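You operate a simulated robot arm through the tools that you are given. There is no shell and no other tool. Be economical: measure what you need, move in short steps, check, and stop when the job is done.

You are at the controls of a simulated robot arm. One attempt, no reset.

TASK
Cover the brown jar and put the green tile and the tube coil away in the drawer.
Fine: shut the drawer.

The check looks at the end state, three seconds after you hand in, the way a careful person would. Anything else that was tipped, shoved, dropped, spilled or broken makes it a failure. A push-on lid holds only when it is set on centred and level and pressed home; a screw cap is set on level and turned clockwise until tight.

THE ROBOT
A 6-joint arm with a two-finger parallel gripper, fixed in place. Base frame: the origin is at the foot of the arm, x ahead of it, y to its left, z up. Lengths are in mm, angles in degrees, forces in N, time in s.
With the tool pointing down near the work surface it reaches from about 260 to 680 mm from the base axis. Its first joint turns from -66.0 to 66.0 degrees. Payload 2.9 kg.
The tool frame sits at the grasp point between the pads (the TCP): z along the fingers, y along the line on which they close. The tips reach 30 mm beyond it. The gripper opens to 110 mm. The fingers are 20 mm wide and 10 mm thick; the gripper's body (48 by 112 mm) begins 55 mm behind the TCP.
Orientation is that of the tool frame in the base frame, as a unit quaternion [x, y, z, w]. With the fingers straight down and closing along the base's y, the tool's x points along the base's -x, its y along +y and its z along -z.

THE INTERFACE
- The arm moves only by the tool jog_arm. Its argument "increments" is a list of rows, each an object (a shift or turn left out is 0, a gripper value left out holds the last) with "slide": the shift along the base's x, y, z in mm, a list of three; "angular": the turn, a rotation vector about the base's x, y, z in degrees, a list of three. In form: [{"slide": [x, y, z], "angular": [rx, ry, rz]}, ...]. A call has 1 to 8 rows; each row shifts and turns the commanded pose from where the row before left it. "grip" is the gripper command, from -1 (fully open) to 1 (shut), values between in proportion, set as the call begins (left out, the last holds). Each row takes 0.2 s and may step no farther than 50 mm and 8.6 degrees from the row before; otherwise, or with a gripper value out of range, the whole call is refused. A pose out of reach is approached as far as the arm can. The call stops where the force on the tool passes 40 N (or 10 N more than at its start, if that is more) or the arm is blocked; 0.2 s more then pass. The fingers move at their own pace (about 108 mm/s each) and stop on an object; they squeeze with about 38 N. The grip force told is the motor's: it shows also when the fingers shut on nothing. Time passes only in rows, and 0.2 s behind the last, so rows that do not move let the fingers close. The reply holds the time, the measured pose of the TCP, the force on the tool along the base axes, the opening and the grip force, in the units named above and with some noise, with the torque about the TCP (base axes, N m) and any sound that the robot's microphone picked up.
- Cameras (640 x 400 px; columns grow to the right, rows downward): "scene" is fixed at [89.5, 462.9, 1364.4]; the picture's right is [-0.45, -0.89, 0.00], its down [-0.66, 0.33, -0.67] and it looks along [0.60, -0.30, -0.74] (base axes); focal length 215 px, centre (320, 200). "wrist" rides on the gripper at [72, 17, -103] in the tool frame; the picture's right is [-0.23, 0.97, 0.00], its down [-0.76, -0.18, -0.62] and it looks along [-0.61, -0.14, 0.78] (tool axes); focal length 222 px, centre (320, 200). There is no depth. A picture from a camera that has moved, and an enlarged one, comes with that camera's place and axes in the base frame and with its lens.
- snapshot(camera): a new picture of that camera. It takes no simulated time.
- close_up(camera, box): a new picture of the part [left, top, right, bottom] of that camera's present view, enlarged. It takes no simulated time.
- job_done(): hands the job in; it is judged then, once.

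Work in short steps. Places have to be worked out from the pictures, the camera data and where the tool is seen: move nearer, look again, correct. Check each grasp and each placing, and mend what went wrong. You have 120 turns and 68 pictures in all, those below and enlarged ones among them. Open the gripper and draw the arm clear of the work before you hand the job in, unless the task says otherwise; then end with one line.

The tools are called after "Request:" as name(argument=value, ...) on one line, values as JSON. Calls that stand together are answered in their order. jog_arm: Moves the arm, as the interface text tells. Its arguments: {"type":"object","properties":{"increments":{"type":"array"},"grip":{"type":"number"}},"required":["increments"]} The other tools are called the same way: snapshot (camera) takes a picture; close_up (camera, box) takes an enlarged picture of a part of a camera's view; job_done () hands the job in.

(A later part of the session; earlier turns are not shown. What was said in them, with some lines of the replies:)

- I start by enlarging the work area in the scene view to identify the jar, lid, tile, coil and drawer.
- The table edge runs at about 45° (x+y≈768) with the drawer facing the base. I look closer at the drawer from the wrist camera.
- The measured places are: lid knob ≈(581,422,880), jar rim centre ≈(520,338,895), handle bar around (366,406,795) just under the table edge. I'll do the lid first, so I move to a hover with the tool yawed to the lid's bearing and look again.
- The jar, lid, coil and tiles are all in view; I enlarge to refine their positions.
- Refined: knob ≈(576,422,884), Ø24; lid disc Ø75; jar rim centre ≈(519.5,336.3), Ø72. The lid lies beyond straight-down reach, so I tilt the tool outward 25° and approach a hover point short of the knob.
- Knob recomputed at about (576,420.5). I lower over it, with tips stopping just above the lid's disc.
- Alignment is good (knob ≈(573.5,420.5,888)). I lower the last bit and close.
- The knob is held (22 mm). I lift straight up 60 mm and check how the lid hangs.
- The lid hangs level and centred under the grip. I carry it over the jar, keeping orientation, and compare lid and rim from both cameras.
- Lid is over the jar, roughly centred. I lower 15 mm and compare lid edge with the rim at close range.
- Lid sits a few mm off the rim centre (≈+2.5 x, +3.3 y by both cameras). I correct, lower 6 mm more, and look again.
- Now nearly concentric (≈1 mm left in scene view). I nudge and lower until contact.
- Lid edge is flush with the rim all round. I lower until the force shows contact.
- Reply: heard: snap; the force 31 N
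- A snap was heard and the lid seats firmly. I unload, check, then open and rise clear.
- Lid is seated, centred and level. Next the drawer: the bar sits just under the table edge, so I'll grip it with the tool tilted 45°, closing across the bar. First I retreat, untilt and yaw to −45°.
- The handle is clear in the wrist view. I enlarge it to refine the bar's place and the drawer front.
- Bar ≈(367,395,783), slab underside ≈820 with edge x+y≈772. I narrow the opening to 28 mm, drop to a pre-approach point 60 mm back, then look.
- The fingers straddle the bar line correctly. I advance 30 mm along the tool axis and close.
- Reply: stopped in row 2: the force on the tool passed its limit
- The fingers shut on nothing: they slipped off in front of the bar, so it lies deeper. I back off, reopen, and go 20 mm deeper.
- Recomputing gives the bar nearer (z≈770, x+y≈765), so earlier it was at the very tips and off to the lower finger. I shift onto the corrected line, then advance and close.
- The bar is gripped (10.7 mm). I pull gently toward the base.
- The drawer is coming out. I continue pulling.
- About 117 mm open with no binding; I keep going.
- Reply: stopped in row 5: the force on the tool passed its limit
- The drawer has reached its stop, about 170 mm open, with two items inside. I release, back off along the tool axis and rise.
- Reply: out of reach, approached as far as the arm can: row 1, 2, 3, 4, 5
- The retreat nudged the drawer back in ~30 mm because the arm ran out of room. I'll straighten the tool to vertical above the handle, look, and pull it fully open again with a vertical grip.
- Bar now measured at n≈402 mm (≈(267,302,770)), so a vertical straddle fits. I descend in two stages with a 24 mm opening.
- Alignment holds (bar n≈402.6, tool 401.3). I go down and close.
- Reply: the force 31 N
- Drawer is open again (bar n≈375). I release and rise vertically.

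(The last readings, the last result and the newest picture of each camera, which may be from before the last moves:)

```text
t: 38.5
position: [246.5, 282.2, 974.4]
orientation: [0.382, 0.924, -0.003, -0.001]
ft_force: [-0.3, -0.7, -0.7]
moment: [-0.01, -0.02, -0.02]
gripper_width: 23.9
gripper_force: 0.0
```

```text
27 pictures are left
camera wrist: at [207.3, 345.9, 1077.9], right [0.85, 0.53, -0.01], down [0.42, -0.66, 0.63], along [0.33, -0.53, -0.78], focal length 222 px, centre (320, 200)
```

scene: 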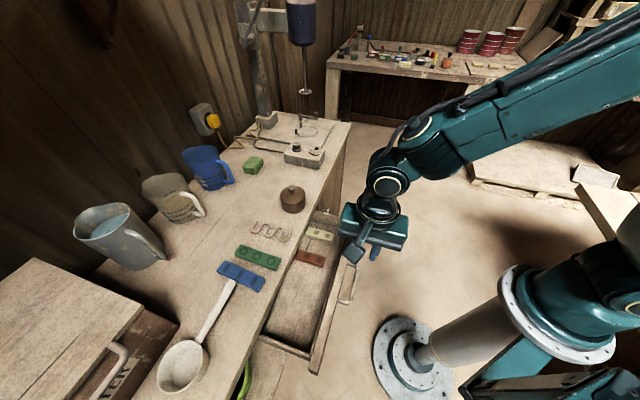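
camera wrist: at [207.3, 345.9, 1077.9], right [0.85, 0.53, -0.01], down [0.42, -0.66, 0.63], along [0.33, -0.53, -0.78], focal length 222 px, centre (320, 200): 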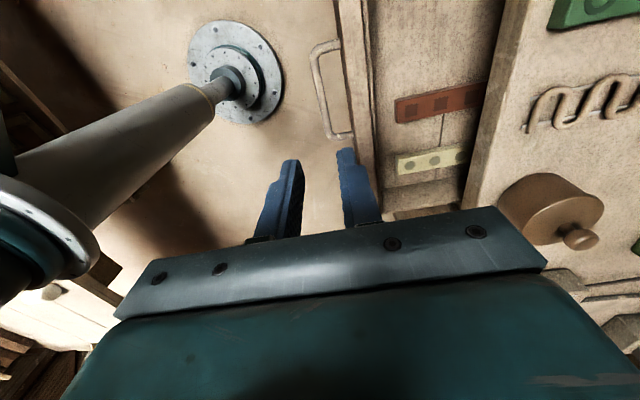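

The drawer is well open. Now to the green tile: I yaw to +45° (closing across the tile's width) and move above it.

Request:
jog_arm(increments=[{"slide": [13, 18.4, 0], "angular": [0, 0, 8.2]}, {"slide": [13, 18.4, 0], "angular": [0, 0, 8.2]}, {"slide": [13, 18.4, 0], "angular": [0, 0, 8.2]}, {"slide": [13, 18.4, 0], "angular": [0, 0, 8.2]}, {"slide": [13, 18.4, 0], "angular": [0, 0, 8.2]}, {"slide": [13, 18.4, 0], "angular": [0, 0, 8.2]}, {"slide": [13, 18.4, 0], "angular": [0, 0, 8.2]}, {"slide": [13, 18.4, 0], "angular": [0, 0, 8.2]}], grip=0.127)

Request:
jog_arm(increments=[{"slide": [10, 15, 0], "angular": [0, 0, 8.2]}, {"slide": [10, 15, -5], "angular": [0, 0, 8.2]}, {"slide": [5, 10, -5], "angular": [0, 0, 8.0]}, {}])

Request:
snapshot(camera="wrist")

```text
t: 40.3
position: [351.1, 429.9, 973.8]
orientation: [-0.18, 0.984, -0.004, 0.001]
ft_force: [-0.1, -0.5, 0.0]
moment: [0.0, 0.02, 0.02]
gripper_width: 48.3
gripper_force: 0.1
```

```text
t: 41.3
position: [375.6, 469.9, 963.0]
orientation: [-0.384, 0.923, -0.004, 0.002]
ft_force: [-0.3, -0.6, 0.4]
moment: [-0.01, 0.0, 0.02]
gripper_width: 47.9
gripper_force: 0.1
```

```text
26 pictures are left
camera wrist: at [312.1, 430.7, 1066.7], right [-0.53, 0.85, -0.01], down [0.66, 0.42, 0.63], along [0.53, 0.33, -0.78], focal length 222 px, centre (320, 200)
```

wrist: 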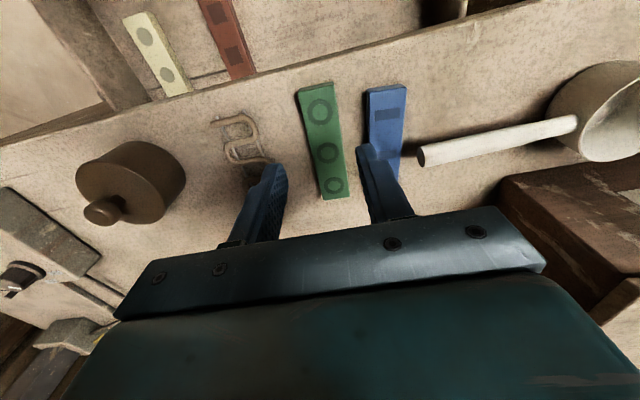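

Tile centre ≈(392.5,488), axis 43.6°, gap to the blue tile ≈22 mm. I tighten to 44 mm, move over the centre and lower to z≈905 to check finger clearance.

Request:
jog_arm(increments=[{"slide": [8, 9, -20], "angular": [0, 0, -1.2]}, {"slide": [8, 9, -20]}, {"slide": [0, 0, -17]}, {}], grip=0.2)

Request:
snapshot(camera="wrist")

Request:
close_up(camera="scene", box=[200, 220, 296, 280])

```text
t: 42.3
position: [391.8, 487.9, 906.3]
orientation: [-0.374, 0.928, -0.003, 0.002]
ft_force: [0.0, 1.0, 0.8]
moment: [0.01, 0.01, 0.01]
gripper_width: 44.2
gripper_force: 0.1
```

```text
25 pictures are left
camera wrist: at [327.9, 450.1, 1008.7], right [-0.51, 0.86, -0.01], down [0.67, 0.4, 0.63], along [0.54, 0.31, -0.78], focal length 222 px, centre (320, 200)
```

wrist: 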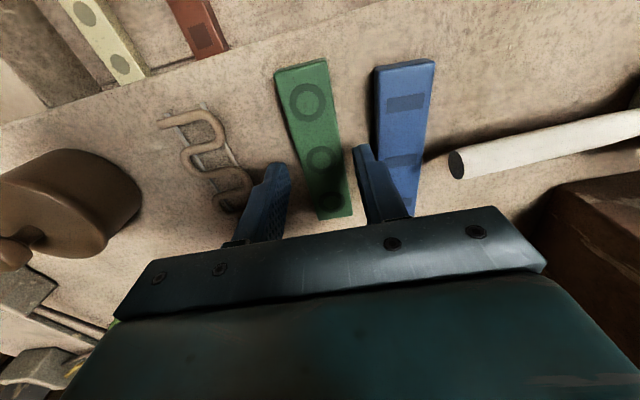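

```text
6.67 times, centred on (248, 250) of scene
camera zoom: at [89.5, 462.9, 1364.4], right [-0.45, -0.89, 0.0], down [-0.66, 0.33, -0.67], along [0.6, -0.3, -0.74], focal length 1432 px, centre (800, -133)
```

zoom: 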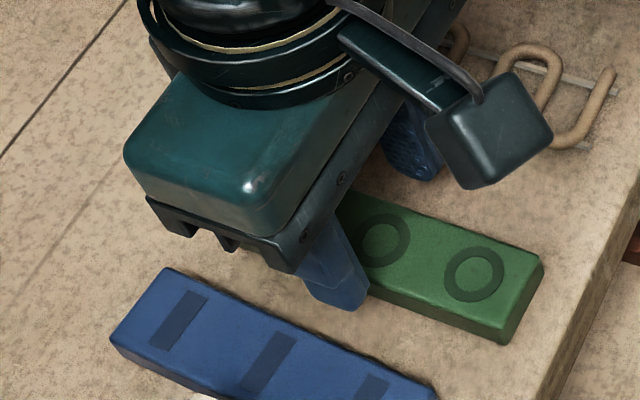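

Tip midpoint projects on the tile's centreline. I descend to z≈884 and close.

Request:
jog_arm(increments=[{"slide": [0, 0, -12]}, {"slide": [0, 0, -9.5]}, {}])

Request:
jog_arm(increments=[{}, {}], grip=1)

Request:
jog_arm(increments=[{"slide": [0, 0, 10]}, {"slide": [0, 0, 25]}, {"slide": [0, 0, 25]}, {}])

Request:
snapshot(camera="wrist")

```text
t: 43.1
position: [392.3, 487.8, 885.0]
orientation: [-0.374, 0.928, -0.003, 0.003]
ft_force: [0.2, -0.3, 0.1]
moment: [0.01, -0.03, 0.03]
gripper_width: 43.9
gripper_force: 0.1
```

```text
t: 43.7
position: [392.9, 489.2, 884.4]
orientation: [-0.374, 0.927, -0.004, 0.003]
ft_force: [0.7, -0.4, -0.5]
moment: [0.04, 0.0, -0.02]
gripper_width: 31.3
gripper_force: 37.8
```

```text
t: 44.7
position: [393.0, 490.4, 945.1]
orientation: [-0.374, 0.928, -0.003, 0.002]
ft_force: [-0.4, 0.1, -1.4]
moment: [0.03, 0.02, -0.01]
gripper_width: 31.2
gripper_force: 38.4
```

```text
23 pictures are left
camera wrist: at [327.9, 450.9, 1046.9], right [-0.51, 0.86, -0.01], down [0.67, 0.4, 0.63], along [0.54, 0.31, -0.78], focal length 222 px, centre (320, 200)
```

wrist: 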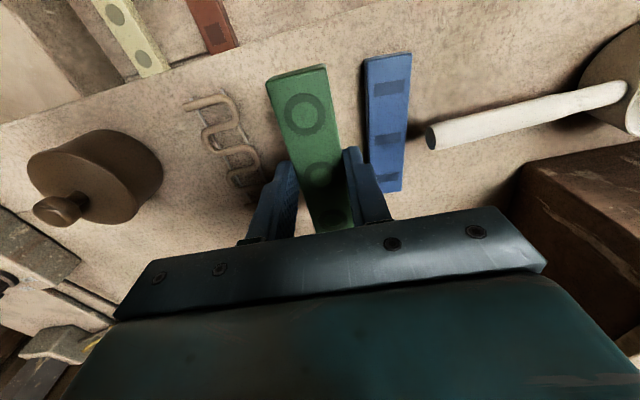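

Tile is held level (31 mm). I carry it over the drawer while turning −89° so its long side runs parallel to the drawer front.

Request:
jog_arm(increments=[{"slide": [-12, -11, 0], "angular": [0, 0, -8.1]}, {"slide": [-12, -11, 0], "angular": [0, 0, -8.1]}, {"slide": [-12, -11, 0], "angular": [0, 0, -8.1]}, {"slide": [-12, -11, 0], "angular": [0, 0, -8.1]}, {"slide": [-12, -11, 0], "angular": [0, 0, -8.1]}, {"slide": [-12, -11, 0], "angular": [0, 0, -8.1]}, {"slide": [-12, -11, 0], "angular": [0, 0, -8.1]}, {"slide": [-12, -11, 0], "angular": [0, 0, -8.1]}])

Request:
jog_arm(increments=[{"slide": [-8, -7.3, 0], "angular": [0, 0, -8.0]}, {"slide": [-8, -7.3, 0], "angular": [0, 0, -8.0]}, {"slide": [-7.5, -7.4, 0], "angular": [0, 0, -8.0]}, {}])

Request:
snapshot(camera="wrist")

Request:
snapshot(camera="scene")

```text
t: 46.5
position: [296.2, 401.3, 944.6]
orientation: [0.183, 0.983, -0.005, 0.001]
ft_force: [0.4, -0.6, -1.0]
moment: [-0.03, -0.01, -0.05]
gripper_width: 30.9
gripper_force: 38.5
```

```text
t: 47.5
position: [272.2, 377.8, 943.6]
orientation: [0.383, 0.924, -0.004, -0.001]
ft_force: [1.4, -0.5, -1.7]
moment: [-0.01, 0.02, 0.0]
gripper_width: 31.4
gripper_force: 38.1
```

```text
22 pictures are left
camera wrist: at [233.5, 441.1, 1047.0], right [0.85, 0.53, -0.01], down [0.42, -0.66, 0.63], along [0.33, -0.53, -0.78], focal length 222 px, centre (320, 200)
```

wrist: 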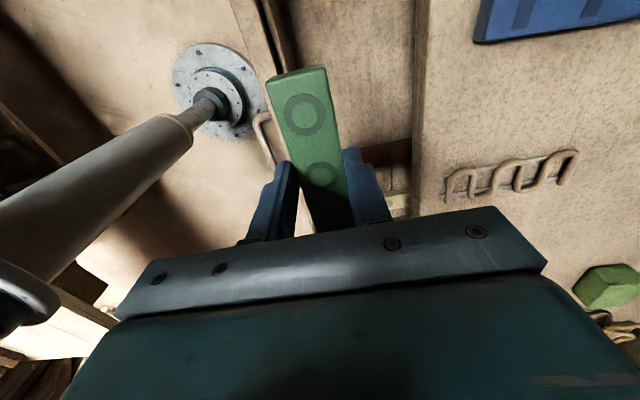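

```text
21 pictures are left
```

scene: 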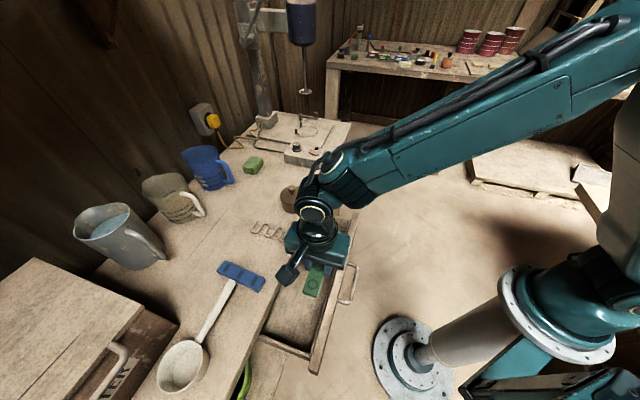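

Inner front wall is at n≈434, so I shift 8 mm inward (clear for finger opening) and begin lowering.

Request:
jog_arm(increments=[{"slide": [3, 3, 0]}, {"slide": [3, 3, -40]}, {"slide": [0, 0, -40]}, {"slide": [0, 0, -20]}, {}])

Request:
snapshot(camera="wrist")

Request:
close_up(camera="scene", box=[240, 220, 368, 300])

```text
t: 48.7
position: [278.1, 384.0, 843.3]
orientation: [0.382, 0.924, -0.005, 0.0]
ft_force: [0.6, -0.8, -1.0]
moment: [0.0, 0.01, -0.01]
gripper_width: 31.3
gripper_force: 37.6
```

```text
20 pictures are left
camera wrist: at [238.8, 447.1, 947.8], right [0.85, 0.53, -0.01], down [0.42, -0.66, 0.63], along [0.33, -0.53, -0.78], focal length 222 px, centre (320, 200)
```

wrist: 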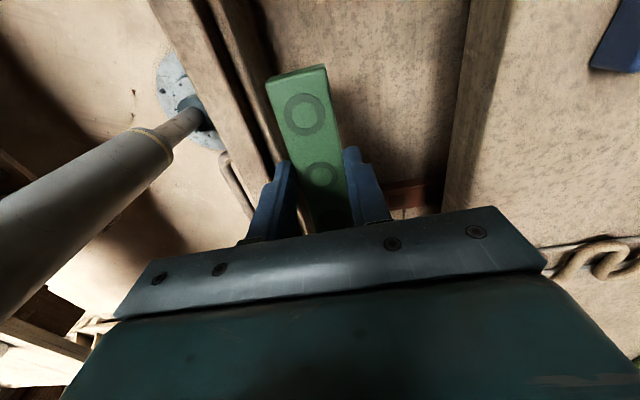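

```text
5.00 times, centred on (304, 260) of scene
camera zoom: at [89.5, 462.9, 1364.4], right [-0.45, -0.89, 0.0], down [-0.66, 0.33, -0.67], along [0.6, -0.3, -0.74], focal length 1074 px, centre (400, -100)
```

zoom: 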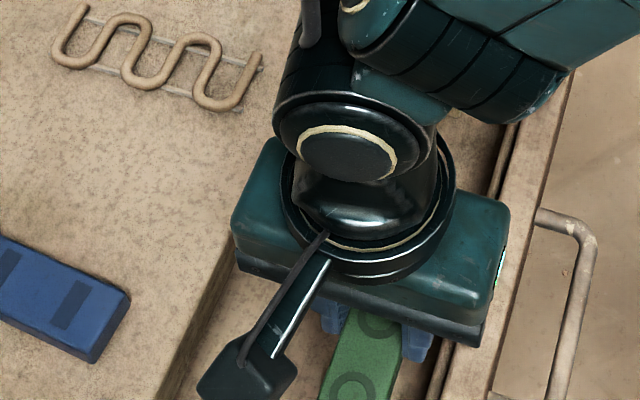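

Clearances look fine on both sides. I lower further, the last part in small steps watching force.

Request:
jog_arm(increments=[{"slide": [0, 0, -20]}, {"slide": [0, 0, -12]}, {"slide": [0, 0, -8]}, {}])

Request:
jog_arm(increments=[{"slide": [0, 0, -4]}, {"slide": [0, 0, -4]}, {}])

```text
t: 49.7
position: [277.6, 383.7, 803.5]
orientation: [0.382, 0.924, -0.003, -0.002]
ft_force: [0.2, 0.1, -0.6]
moment: [-0.04, 0.0, -0.01]
gripper_width: 31.1
gripper_force: 38.2
```

```text
t: 50.5
position: [278.1, 384.2, 795.3]
orientation: [0.381, 0.924, -0.005, -0.001]
ft_force: [0.2, 0.5, -1.8]
moment: [-0.01, -0.01, -0.02]
gripper_width: 31.1
gripper_force: 38.3
```

No contact yet; continuing down in small steps.

Request:
jog_arm(increments=[{"slide": [0, 0, -4]}, {"slide": [0, 0, -4]}, {"slide": [0, 0, -3]}, {}])

Request:
close_up(camera="scene", box=[260, 230, 388, 310])

```text
t: 51.5
position: [278.2, 384.6, 785.3]
orientation: [0.381, 0.924, -0.005, -0.001]
ft_force: [0.9, -0.2, -0.8]
moment: [-0.01, 0.03, 0.03]
gripper_width: 31.2
gripper_force: 37.8
```

```text
5.00 times, centred on (324, 270) of scene
camera zoom: at [89.5, 462.9, 1364.4], right [-0.45, -0.89, 0.0], down [-0.66, 0.33, -0.67], along [0.6, -0.3, -0.74], focal length 1074 px, centre (300, -150)
```

zoom: 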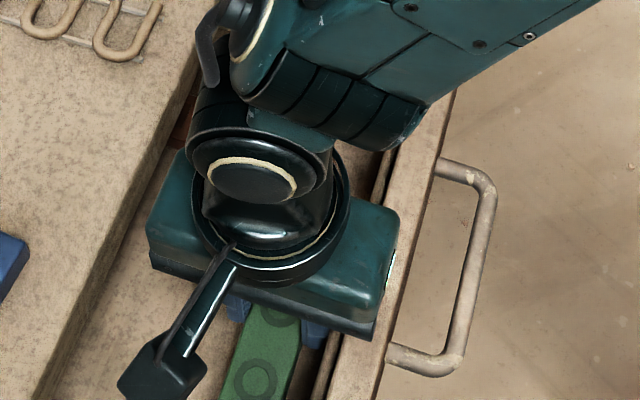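

Still hanging free with room above the front wall. Continuing down.

Request:
jog_arm(increments=[{"slide": [0, 0, -4]}, {"slide": [0, 0, -4]}, {}])

Request:
jog_arm(increments=[{"slide": [0, 0, -3]}, {"slide": [0, 0, -3]}, {}])

```text
t: 52.3
position: [279.2, 383.7, 777.3]
orientation: [0.381, 0.924, -0.004, -0.001]
ft_force: [-0.4, -0.3, -1.5]
moment: [-0.01, 0.01, 0.01]
gripper_width: 31.7
gripper_force: 37.7
```

```text
t: 53.1
position: [278.2, 383.7, 771.0]
orientation: [0.382, 0.924, -0.004, -0.001]
ft_force: [0.0, -0.7, -1.5]
moment: [0.03, -0.03, 0.01]
gripper_width: 31.1
gripper_force: 38.0
```

Wall top triangulates to z≈795, leaving ample body clearance. Continue down in 3 mm steps.

Request:
jog_arm(increments=[{"slide": [0, 0, -2.5]}, {"slide": [0, 0, -2.5]}, {}])

Request:
jog_arm(increments=[{"slide": [0, 0, -2]}, {"slide": [0, 0, -2]}, {}])

```text
t: 53.9
position: [278.8, 384.4, 767.9]
orientation: [0.382, 0.924, -0.002, 0.0]
ft_force: [2.2, -1.7, 25.3]
moment: [-0.02, -0.12, -0.01]
gripper_width: 31.3
gripper_force: 38.3
```

```text
t: 54.8
position: [279.0, 386.1, 765.4]
orientation: [0.383, 0.924, 0.0, -0.001]
ft_force: [0.9, 0.3, 2.4]
moment: [0.0, -0.01, 0.02]
gripper_width: 31.3
gripper_force: 38.0
stopped in row 3: the force on the tool passed its limit (the readings are from after the stop); the commanded pose is now the measured one
```

Contact with the drawer floor (tile bottom ≈733). I open slightly and rise straight up.

Request:
jog_arm(increments=[{}, {}], grip=0.3)

Request:
jog_arm(increments=[{"slide": [0, 0, 20]}, {"slide": [0, 0, 40]}, {"slide": [0, 0, 45]}, {"slide": [0, 0, 45]}, {"slide": [0, 0, 45]}, {"slide": [0, 0, 5]}, {}])

Request:
snapshot(camera="wrist")

```text
t: 55.4
position: [280.7, 386.2, 765.4]
orientation: [0.383, 0.924, -0.001, 0.0]
ft_force: [-0.5, -0.4, 4.3]
moment: [0.09, -0.03, -0.01]
gripper_width: 38.1
gripper_force: 0.0
```

```text
t: 57.0
position: [279.0, 385.4, 965.6]
orientation: [0.382, 0.924, -0.001, 0.0]
ft_force: [0.0, 0.4, 0.3]
moment: [0.0, -0.02, -0.02]
gripper_width: 38.9
gripper_force: 0.1
```

```text
17 pictures are left
camera wrist: at [240.4, 448.6, 1068.8], right [0.85, 0.53, 0.0], down [0.41, -0.66, 0.62], along [0.33, -0.53, -0.78], focal length 222 px, centre (320, 200)
```

wrist: 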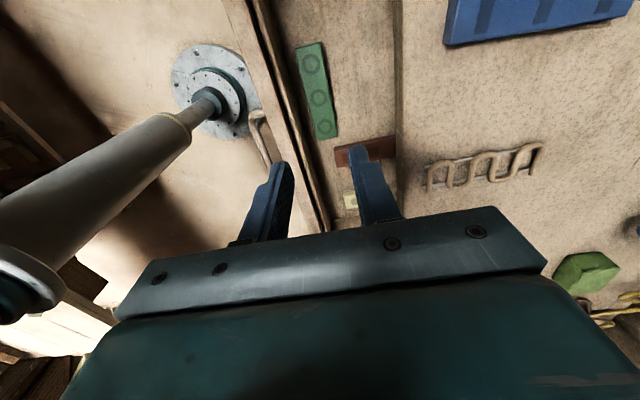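

The tile lies flat in the drawer. Next the coil (≈110×45 mm, centre ≈(456,433)): I move above it, yawing back to +45° to close across its width.

Request:
jog_arm(increments=[{"slide": [14, 3, 2], "angular": [0, 0, 8.2]}, {"slide": [14, 3, 2], "angular": [0, 0, 8.2]}, {"slide": [14, 3, 2], "angular": [0, 0, 8.2]}, {"slide": [14, 3, 2], "angular": [0, 0, 8.2]}, {"slide": [14, 3, 0], "angular": [0, 0, 8.2]}, {"slide": [14, 3, 0], "angular": [0, 0, 8.2]}, {"slide": [14, 3, 0], "angular": [0, 0, 8.2]}, {"slide": [14, 3, 0], "angular": [0, 0, 8.2]}], grip=-0.27)

Request:
jog_arm(increments=[{"slide": [14, 3, 0], "angular": [0, 0, 8.2]}, {"slide": [14, 3, -10], "angular": [0, 0, 8.2]}, {"slide": [14, 3, -10], "angular": [0, 0, 8.2]}, {}])

Request:
close_up(camera="wrist", box=[220, 50, 420, 220])

```text
t: 58.8
position: [392.8, 409.8, 972.1]
orientation: [-0.179, 0.984, -0.001, 0.001]
ft_force: [0.6, -1.2, -0.3]
moment: [0.03, 0.0, -0.03]
gripper_width: 69.9
gripper_force: 0.1
```

```text
t: 59.8
position: [435.1, 419.5, 952.4]
orientation: [-0.385, 0.923, -0.001, 0.0]
ft_force: [0.0, 0.4, -0.1]
moment: [0.0, 0.0, -0.02]
gripper_width: 69.8
gripper_force: 0.0
```

```text
2.35 times, centred on (320, 135) of wrist
camera zoom: at [371.0, 379.0, 1055.6], right [-0.53, 0.85, 0.0], down [0.66, 0.42, 0.62], along [0.53, 0.33, -0.78], focal length 523 px, centre (320, 353)
```

zoom: 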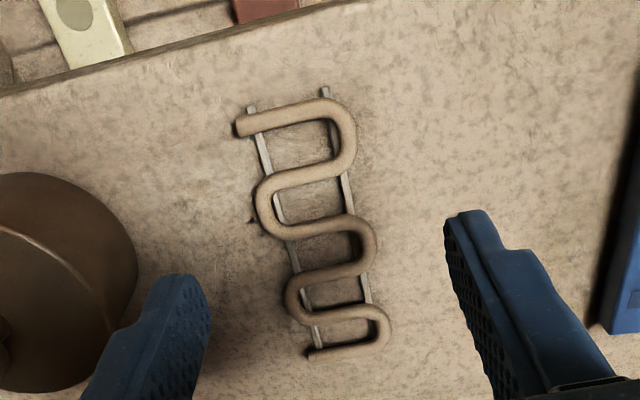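

Coil centre ≈(455,432), axis 45°, about 41 mm wide at the middle. I move over it and lower to z≈883, with 58 mm opening.

Request:
jog_arm(increments=[{"slide": [10, 6.3, -15]}, {"slide": [10, 6.3, -15]}, {"slide": [0, 0, -12]}, {}], grip=-0.05)

Request:
close_up(camera="wrist", box=[220, 50, 420, 220])

```text
t: 60.8
position: [454.0, 432.1, 910.8]
orientation: [-0.384, 0.923, 0.0, 0.002]
ft_force: [0.0, -0.4, 0.3]
moment: [0.01, -0.01, 0.01]
gripper_width: 57.8
gripper_force: 0.0
```

```text
2.35 times, centred on (320, 135) of wrist
camera zoom: at [390.1, 392.5, 1014.0], right [-0.53, 0.85, 0.0], down [0.66, 0.42, 0.62], along [0.53, 0.33, -0.78], focal length 523 px, centre (320, 353)
```

zoom: 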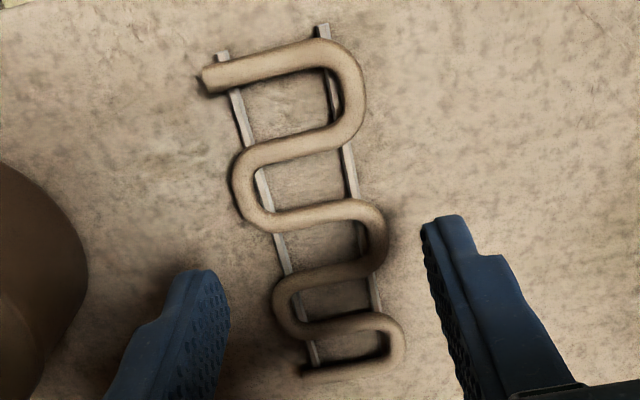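

Centred to within ~3 mm; I nudge 2 mm sideways, lower, and close on the coil.

Request:
jog_arm(increments=[{"slide": [-1.2, 1.6, -12]}, {"slide": [0, 0, -10]}, {"slide": [0, 0, -6]}, {}])

Request:
jog_arm(increments=[{}, {}], grip=1)

Request:
jog_arm(increments=[{"slide": [0, 0, 6]}, {"slide": [0, 0, 14]}, {"slide": [0, 0, 20]}, {}])

Request:
close_up(camera="wrist", box=[220, 50, 420, 220])

```text
t: 61.8
position: [452.0, 435.6, 883.1]
orientation: [-0.385, 0.923, 0.0, 0.001]
ft_force: [0.3, -0.3, -1.3]
moment: [0.0, 0.05, 0.04]
gripper_width: 58.0
gripper_force: 0.1
```

```text
t: 62.4
position: [451.9, 434.7, 884.3]
orientation: [-0.385, 0.923, -0.001, 0.001]
ft_force: [0.0, -0.5, -0.7]
moment: [0.03, -0.06, 0.02]
gripper_width: 44.6
gripper_force: 38.0
```

```text
t: 63.4
position: [451.4, 432.7, 921.9]
orientation: [-0.385, 0.923, -0.001, 0.001]
ft_force: [-0.3, -0.5, 0.2]
moment: [-0.01, -0.03, 0.01]
gripper_width: 44.5
gripper_force: 38.4
```

```text
2.35 times, centred on (320, 135) of wrist
camera zoom: at [388.5, 392.6, 1025.3], right [-0.53, 0.85, 0.0], down [0.66, 0.42, 0.62], along [0.53, 0.33, -0.78], focal length 523 px, centre (320, 353)
```

zoom: 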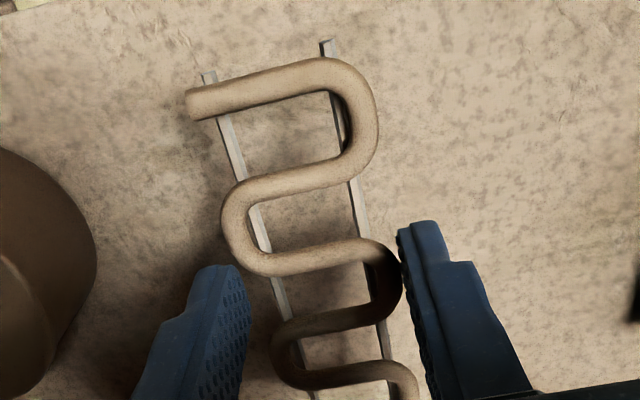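

Coil is lifted level, held at 44.5 mm. I carry it over the drawer, turning −90°, to rest it flat on top of the tile's position clear of the table edge.

Request:
jog_arm(increments=[{"slide": [-15.4, -4.1, 8], "angular": [0, 0, -8.2]}, {"slide": [-15.4, -4.1, 8], "angular": [0, 0, -8.2]}, {"slide": [-15.4, -4.1, 4], "angular": [0, 0, -8.2]}, {"slide": [-15.4, -4.1, 0], "angular": [0, 0, -8.2]}, {"slide": [-15.4, -4.1, 0], "angular": [0, 0, -8.2]}, {"slide": [-15.4, -4.1, 0], "angular": [0, 0, -8.2]}, {"slide": [-15.4, -4.1, 0], "angular": [0, 0, -8.2]}, {"slide": [-15.4, -4.1, 0], "angular": [0, 0, -8.2]}])

Request:
jog_arm(increments=[{"slide": [-15.4, -4.1, 0], "angular": [0, 0, -8.2]}, {"slide": [-15.4, -4.1, 0], "angular": [0, 0, -8.2]}, {"slide": [-15, -4.1, 0], "angular": [0, 0, -8.0]}, {}])

Request:
snapshot(camera="wrist")

```text
t: 65.2
position: [329.5, 401.0, 942.8]
orientation: [0.178, 0.984, -0.001, 0.001]
ft_force: [0.0, -0.1, -0.1]
moment: [-0.02, -0.01, 0.03]
gripper_width: 44.6
gripper_force: 38.1
```

```text
t: 66.2
position: [284.5, 387.7, 943.2]
orientation: [0.381, 0.925, -0.001, 0.001]
ft_force: [0.5, -0.1, -0.5]
moment: [0.0, -0.01, -0.01]
gripper_width: 44.4
gripper_force: 37.7
```

```text
13 pictures are left
camera wrist: at [245.2, 451.5, 1045.5], right [0.85, 0.53, 0.0], down [0.42, -0.66, 0.62], along [0.33, -0.53, -0.78], focal length 222 px, centre (320, 200)
```

wrist: 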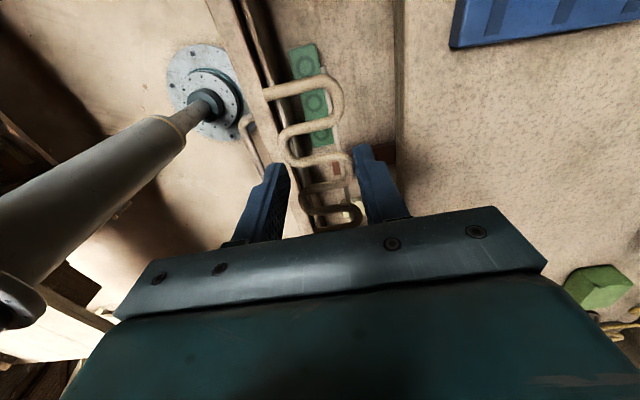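

Positioned over the tile (n≈475). I lower to just above, then in small steps to contact.

Request:
jog_arm(increments=[{"slide": [0, 0, -45]}, {"slide": [0, 0, -45]}, {"slide": [0, 0, -35]}, {"slide": [0, 0, -12]}, {}])

Request:
snapshot(camera="wrist")

```text
t: 67.4
position: [285.3, 387.4, 806.2]
orientation: [0.382, 0.924, 0.0, 0.0]
ft_force: [-0.2, 0.2, -1.1]
moment: [0.0, 0.01, -0.02]
gripper_width: 44.6
gripper_force: 38.1
```

```text
12 pictures are left
camera wrist: at [246.0, 450.0, 909.9], right [0.85, 0.53, 0.0], down [0.42, -0.66, 0.62], along [0.33, -0.53, -0.78], focal length 222 px, centre (320, 200)
```

wrist: 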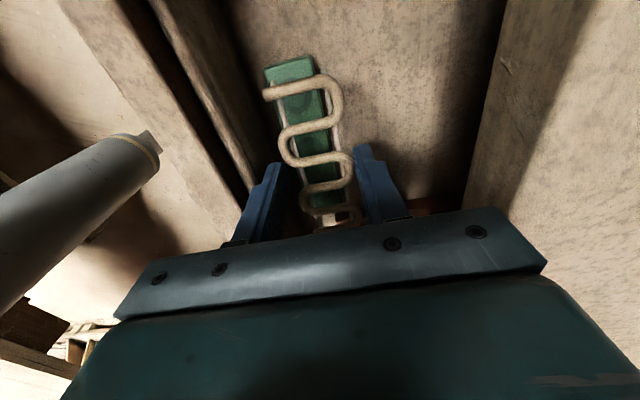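

Coil is well over the tile. Lowering in small steps.

Request:
jog_arm(increments=[{"slide": [0, 0, -5]}, {"slide": [0, 0, -4]}, {"slide": [0, 0, -3]}, {}])

Request:
jog_arm(increments=[{"slide": [0, 0, -2.5]}, {"slide": [0, 0, -2.5]}, {}])

Request:
jog_arm(increments=[{"slide": [0, 0, -2]}, {"slide": [0, 0, -2]}, {}])

```text
t: 68.4
position: [283.3, 387.9, 794.1]
orientation: [0.381, 0.925, -0.001, 0.0]
ft_force: [0.6, -0.5, -0.4]
moment: [-0.04, 0.0, 0.02]
gripper_width: 44.4
gripper_force: 38.1
```

```text
t: 69.2
position: [285.4, 388.8, 788.5]
orientation: [0.38, 0.925, -0.002, 0.0]
ft_force: [-0.8, 0.1, -0.9]
moment: [-0.02, 0.02, 0.02]
gripper_width: 44.4
gripper_force: 38.2
```

```text
t: 70.0
position: [284.4, 388.5, 785.7]
orientation: [0.381, 0.924, -0.001, 0.001]
ft_force: [0.2, 0.4, -0.1]
moment: [-0.03, 0.0, 0.03]
gripper_width: 44.8
gripper_force: 38.2
```

Still free; continuing by small steps.

Request:
jog_arm(increments=[{"slide": [0, 0, -2]}, {"slide": [0, 0, -2]}, {}])

Request:
jog_arm(increments=[{"slide": [0, 0, -2]}, {"slide": [0, 0, -2]}, {}])

```text
t: 70.8
position: [285.0, 389.2, 784.0]
orientation: [0.381, 0.925, 0.002, 0.002]
ft_force: [0.0, 0.8, 37.5]
moment: [-0.33, 0.14, 0.0]
gripper_width: 44.8
gripper_force: 38.2
```

```text
t: 71.2
position: [286.5, 389.8, 783.9]
orientation: [0.381, 0.924, 0.005, 0.002]
ft_force: [-0.5, 0.2, 7.1]
moment: [-0.06, -0.07, 0.0]
gripper_width: 45.1
gripper_force: 37.9
stopped in row 1: the force on the tool passed its limit (the readings are from after the stop); the commanded pose is now the measured one
```

The coil rests on the tile. I open just enough and rise.

Request:
jog_arm(increments=[{}, {}], grip=0.05)

Request:
jog_arm(increments=[{"slide": [0, 0, 10]}, {"slide": [0, 0, 25]}, {"slide": [0, 0, 45]}, {"slide": [0, 0, 45]}, {"slide": [0, 0, 45]}, {}])

Request:
snapshot(camera="wrist")

```text
t: 71.8
position: [286.2, 389.1, 783.3]
orientation: [0.381, 0.924, 0.003, 0.001]
ft_force: [0.3, -0.2, 0.6]
moment: [0.0, 0.01, 0.02]
gripper_width: 52.4
gripper_force: 0.4
```

```text
t: 73.2
position: [286.0, 387.9, 953.0]
orientation: [0.381, 0.925, 0.003, 0.001]
ft_force: [-1.0, -1.0, -0.4]
moment: [-0.01, 0.01, 0.02]
gripper_width: 52.3
gripper_force: 0.0
```

```text
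11 pictures are left
camera wrist: at [244.7, 450.6, 1056.2], right [0.85, 0.53, 0.01], down [0.41, -0.67, 0.62], along [0.33, -0.52, -0.78], focal length 222 px, centre (320, 200)
```

wrist: 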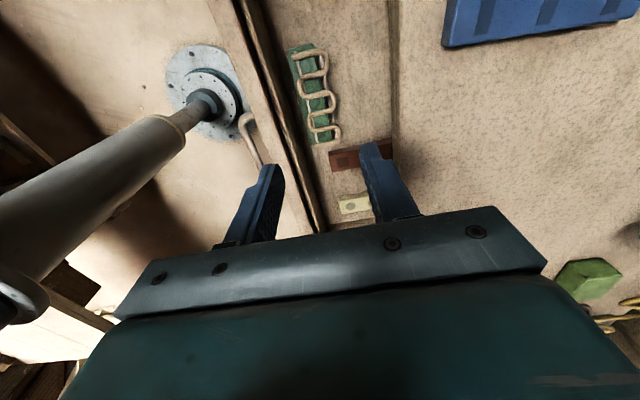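

Coil rests flat on the tile, all clear. To shut the drawer I'll push the handle bar with a closed fist tilted 20° (so the body clears the table edge). First I move in front of the handle, turning to +45°.

Request:
jog_arm(increments=[{"slide": [-5, -11.2, 0], "angular": [0, 0, 8.2]}, {"slide": [-5, -11.2, 0], "angular": [0, 0, 8.2]}, {"slide": [-5, -11.2, 0], "angular": [0, 0, 8.2]}, {"slide": [-5, -11.2, 0], "angular": [0, 0, 8.2]}, {"slide": [-5, -11.2, 0], "angular": [0, 0, 8.2]}, {"slide": [-5, -11.2, 0], "angular": [0, 0, 8.2]}, {"slide": [-5, -11.2, 0], "angular": [0, 0, 8.2]}, {"slide": [-5, -11.2, 0], "angular": [0, 0, 8.2]}], grip=1)

Request:
jog_arm(increments=[{"slide": [-7, -13, 0], "angular": [0, 0, 8.2]}, {"slide": [-7, -13, 0], "angular": [0, 0, 8.2]}, {"slide": [-8, -13, 0], "angular": [0, 0, 8.2]}, {"angular": [4.714, -4.714, 0]}, {"angular": [4.714, -4.714, 0]}, {"angular": [4.714, -4.714, 0]}, {}])

```text
t: 75.0
position: [246.4, 301.1, 952.0]
orientation: [-0.182, 0.983, 0.003, 0.0]
ft_force: [0.1, -0.4, 0.1]
moment: [-0.01, -0.04, -0.04]
gripper_width: 0.2
gripper_force: 37.4
```

```text
t: 76.5
position: [224.4, 261.7, 953.0]
orientation: [-0.381, 0.908, 0.069, 0.161]
ft_force: [0.3, 0.2, -0.3]
moment: [0.0, 0.0, -0.01]
gripper_width: 0.0
gripper_force: 37.7
```

I descend in front of the bar (n≈340) and check before pushing.

Request:
jog_arm(increments=[{"slide": [-3, -3, -45]}, {"slide": [0, 0, -45]}, {"slide": [0, 0, -45]}, {"slide": [0, 0, -32]}, {}])

Request:
close_up(camera="scene", box=[250, 220, 410, 320])

```text
t: 77.8
position: [221.0, 259.7, 784.9]
orientation: [-0.382, 0.908, 0.069, 0.16]
ft_force: [0.1, -1.0, -0.3]
moment: [0.0, 0.03, 0.01]
gripper_width: 0.1
gripper_force: 38.2
```

```text
4.00 times, centred on (330, 270) of scene
camera zoom: at [89.5, 462.9, 1364.4], right [-0.45, -0.89, 0.0], down [-0.66, 0.33, -0.67], along [0.6, -0.3, -0.74], focal length 859 px, centre (280, -80)
```

zoom: 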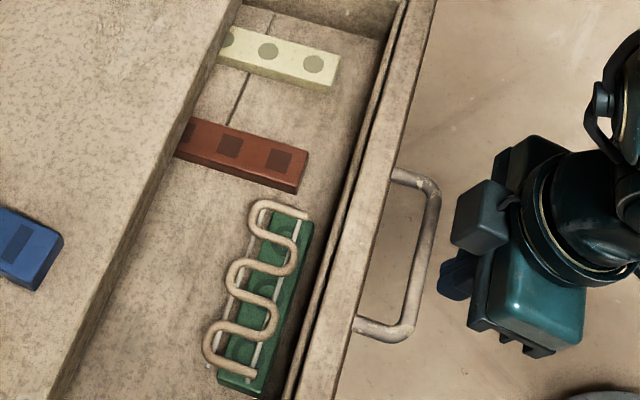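

Everything is clear. I push toward the table steadily.

Request:
jog_arm(increments=[{"slide": [5, 5, 0]}, {"slide": [5, 5, 0]}, {"slide": [6, 6, 0]}, {"slide": [6, 6, 0]}, {"slide": [6, 6, 0]}, {"slide": [6, 6, 0]}, {"slide": [6, 6, 0]}, {"slide": [6, 6, 0]}])

Request:
jog_arm(increments=[{"slide": [6, 6, 0]}, {"slide": [6, 6, 0]}, {"slide": [6, 6, 0]}, {"slide": [6, 6, 0]}, {"slide": [6, 6, 0]}, {"slide": [6, 6, 0]}])

Request:
close_up(camera="scene", box=[230, 210, 390, 310])

```text
t: 79.5
position: [268.4, 306.6, 785.7]
orientation: [-0.381, 0.908, 0.069, 0.159]
ft_force: [0.1, -0.3, -0.1]
moment: [0.01, 0.02, 0.01]
gripper_width: 0.0
gripper_force: 37.8
```

```text
t: 81.0
position: [304.0, 340.4, 785.4]
orientation: [-0.381, 0.908, 0.069, 0.16]
ft_force: [0.4, 0.0, 0.7]
moment: [0.0, 0.01, 0.03]
gripper_width: 0.0
gripper_force: 37.8
```

```text
4.00 times, centred on (310, 260) of scene
camera zoom: at [89.5, 462.9, 1364.4], right [-0.45, -0.89, 0.0], down [-0.66, 0.33, -0.67], along [0.6, -0.3, -0.74], focal length 859 px, centre (360, -40)
```

zoom: 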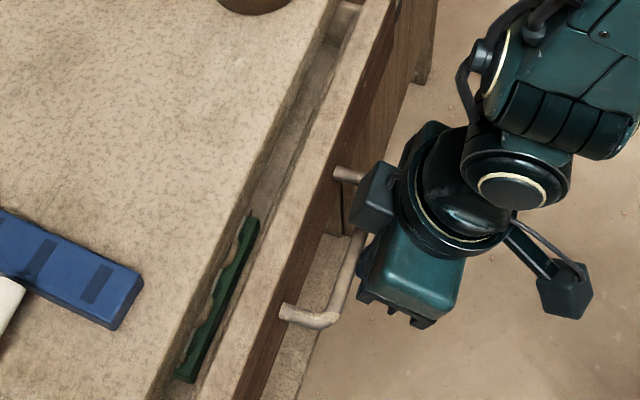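

The drawer is following and contents are riding along. I continue toward closed, watching force and the gripper's clearance to the table edge.

Request:
jog_arm(increments=[{"slide": [6, 6, 0]}, {"slide": [6, 6, 0]}, {"slide": [6, 6, 0]}, {"slide": [5, 5, 0]}, {}])

Request:
close_up(camera="scene", box=[240, 190, 368, 270])

```text
t: 82.2
position: [326.7, 363.7, 787.2]
orientation: [-0.382, 0.908, 0.069, 0.159]
ft_force: [-0.1, -0.3, 0.2]
moment: [0.0, 0.01, 0.01]
gripper_width: 0.0
gripper_force: 37.9
```

```text
5.00 times, centred on (304, 230) of scene
camera zoom: at [89.5, 462.9, 1364.4], right [-0.45, -0.89, 0.0], down [-0.66, 0.33, -0.67], along [0.6, -0.3, -0.74], focal length 1074 px, centre (400, 50)
```

zoom: 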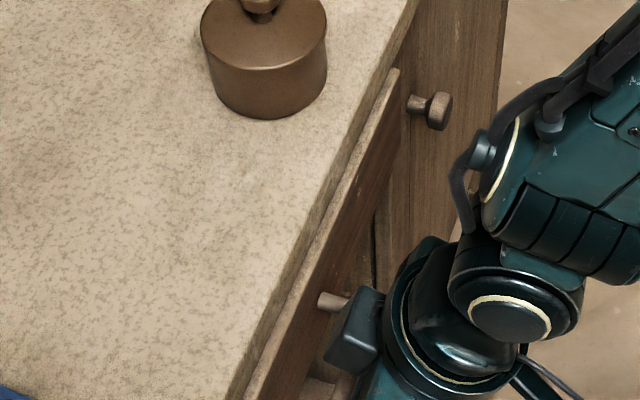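

About 33 mm remain, and the gripper's rear box could come near the slab edge; I lean the tool back another 8.5° and continue in small steps until it stops.

Request:
jog_arm(increments=[{"slide": [-2, -2, 0], "angular": [3, -3, 0]}, {"slide": [-1, -1, 0], "angular": [3, -3, 0]}, {"slide": [4, 4, 0]}, {"slide": [5, 5, 0]}, {"slide": [5, 5, 0]}, {"slide": [4, 4, 0]}, {}])

Request:
jog_arm(increments=[{"slide": [3, 3, 0]}, {"slide": [3, 3, 0]}, {"slide": [3, 3, 0]}, {"slide": [2, 2, 0]}, {}])

Request:
close_up(camera="scene", box=[230, 190, 358, 270])

```text
t: 83.8
position: [341.5, 379.2, 785.2]
orientation: [-0.375, 0.894, 0.096, 0.226]
ft_force: [-0.5, 0.0, 1.0]
moment: [-0.03, 0.0, 0.05]
gripper_width: 0.0
gripper_force: 37.5
```

```text
t: 85.0
position: [348.3, 387.2, 783.3]
orientation: [-0.376, 0.895, 0.095, 0.222]
ft_force: [-17.1, -14.8, -5.0]
moment: [-0.37, 0.35, 0.0]
gripper_width: 0.0
gripper_force: 37.7
```

```text
5.00 times, centred on (294, 230) of scene
camera zoom: at [89.2, 462.6, 1364.5], right [-0.45, -0.89, 0.0], down [-0.66, 0.33, -0.67], along [0.6, -0.3, -0.74], focal length 1074 px, centre (450, 50)
```

zoom: 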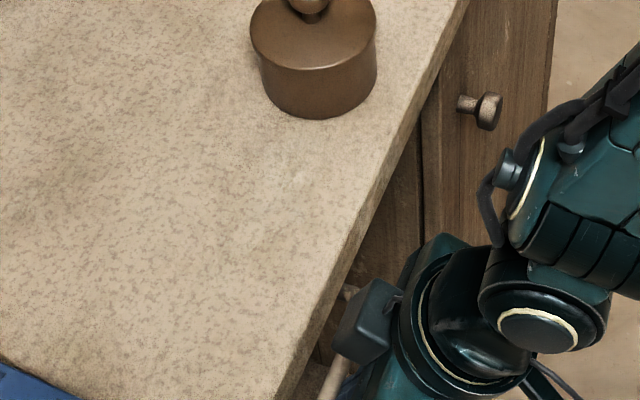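

Resistance of ~22 N appears with the bar back at its original line (n≈541). I press slightly more to confirm the end stop, then back off and look.

Request:
jog_arm(increments=[{"slide": [1.2, 1.2, 0]}, {}])

Request:
jog_arm(increments=[{"slide": [-8, -8, 0]}, {"slide": [-20, -20, 0]}, {"slide": [-20, -20, 10]}, {"slide": [-20, -20, 20]}, {"slide": [0, 0, 40]}, {"slide": [0, 0, 45]}, {"slide": [0, 0, 45]}, {}], grip=1)

Request:
snapshot(camera="scene")

Request:
snapshot(camera="wrist")

```text
t: 85.5
position: [349.4, 387.7, 783.5]
orientation: [-0.376, 0.895, 0.093, 0.22]
ft_force: [-21.9, -18.9, -4.5]
moment: [-0.37, 0.5, 0.11]
gripper_width: 0.1
gripper_force: 38.0
```

```text
t: 87.3
position: [286.4, 322.5, 946.6]
orientation: [-0.375, 0.894, 0.096, 0.227]
ft_force: [-0.5, -0.1, 0.5]
moment: [0.0, 0.0, -0.01]
gripper_width: 0.0
gripper_force: 36.8
```

```text
6 pictures are left
```

scene: 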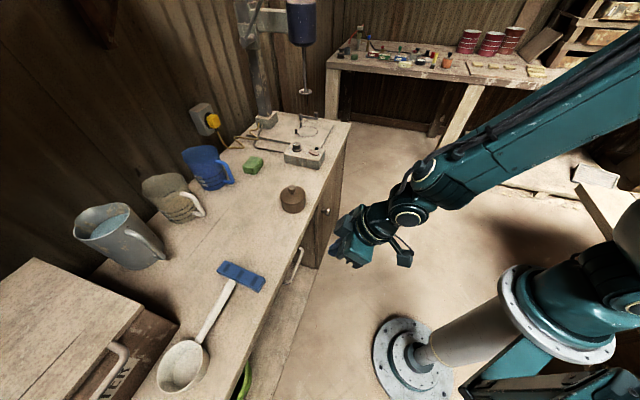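

```text
5 pictures are left
camera wrist: at [195.4, 252.7, 1002.5], right [-0.56, 0.82, 0.11], down [0.39, 0.14, 0.91], along [0.73, 0.55, -0.4], focal length 222 px, centre (320, 200)
```

wrist: 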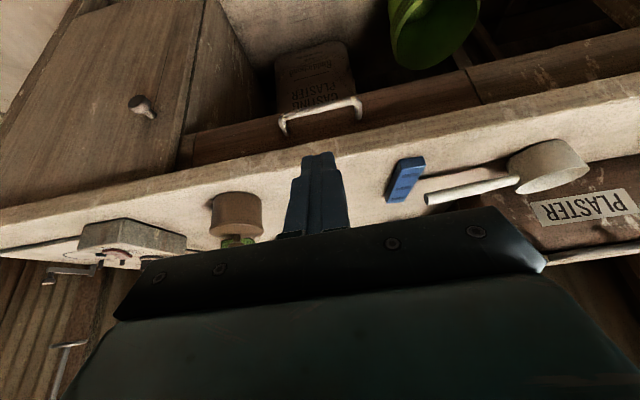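

The drawer looks shut. I compare the handle's pixels to the starting view using the same crop.

Request:
close_up(camera="scene", box=[180, 200, 340, 300])

Request:
close_up(camera="wrist", box=[180, 70, 400, 200])

```text
4.00 times, centred on (260, 250) of scene
camera zoom: at [89.5, 462.9, 1364.4], right [-0.45, -0.89, 0.0], down [-0.66, 0.33, -0.67], along [0.6, -0.3, -0.74], focal length 859 px, centre (560, 0)
```

zoom: 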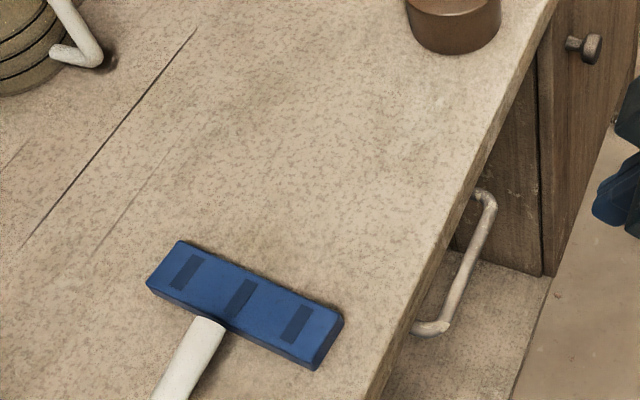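

```text
2.91 times, centred on (290, 135) of wrist
camera zoom: at [195.4, 252.7, 1002.5], right [-0.56, 0.82, 0.11], down [0.39, 0.14, 0.91], along [0.73, 0.55, -0.4], focal length 646 px, centre (407, 389)
```

zoom: 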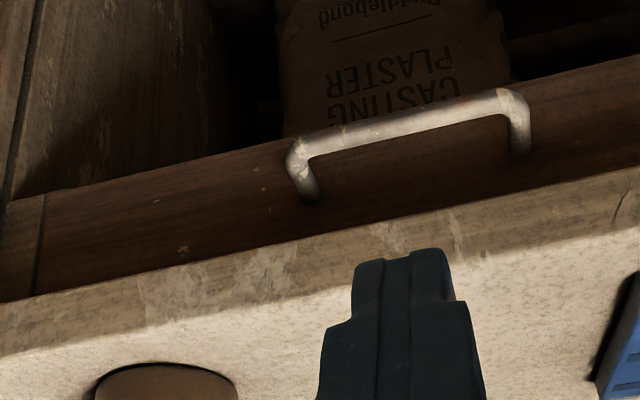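

The handle is exactly where it started, so the drawer is fully shut. I open the gripper and draw the arm back and up.

Request:
jog_arm(increments=[{"slide": [-5, -5, 40]}, {"slide": [-5, -5, 40]}, {"slide": [-5, -5, 40]}, {"slide": [0, 0, 30]}, {}], grip=-1)

Request:
close_up(camera="scene", box=[200, 140, 360, 240])

```text
t: 88.5
position: [268.6, 308.2, 1097.0]
orientation: [-0.375, 0.894, 0.096, 0.226]
ft_force: [-0.2, 0.4, 0.1]
moment: [0.01, 0.0, 0.0]
gripper_width: 109.8
gripper_force: 0.1
```

```text
4.00 times, centred on (280, 190) of scene
camera zoom: at [89.5, 462.9, 1364.4], right [-0.45, -0.89, 0.0], down [-0.66, 0.33, -0.67], along [0.6, -0.3, -0.74], focal length 859 px, centre (480, 240)
```

zoom: 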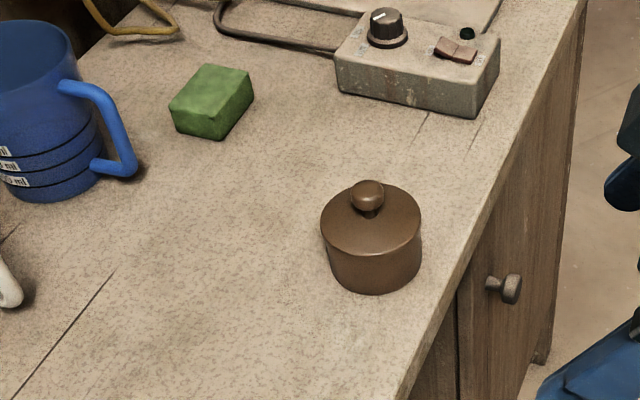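

The jar is covered with its lid level, the drawer is shut, and the other items on the table are where they started; the arm is clear, so I hand in.

Request:
job_done()

```text
The job is handed in.
```

The brown jar's lid is snapped on and level, the green tile and tube coil are in the drawer (the coil resting on top of the tile), and the drawer is shut.
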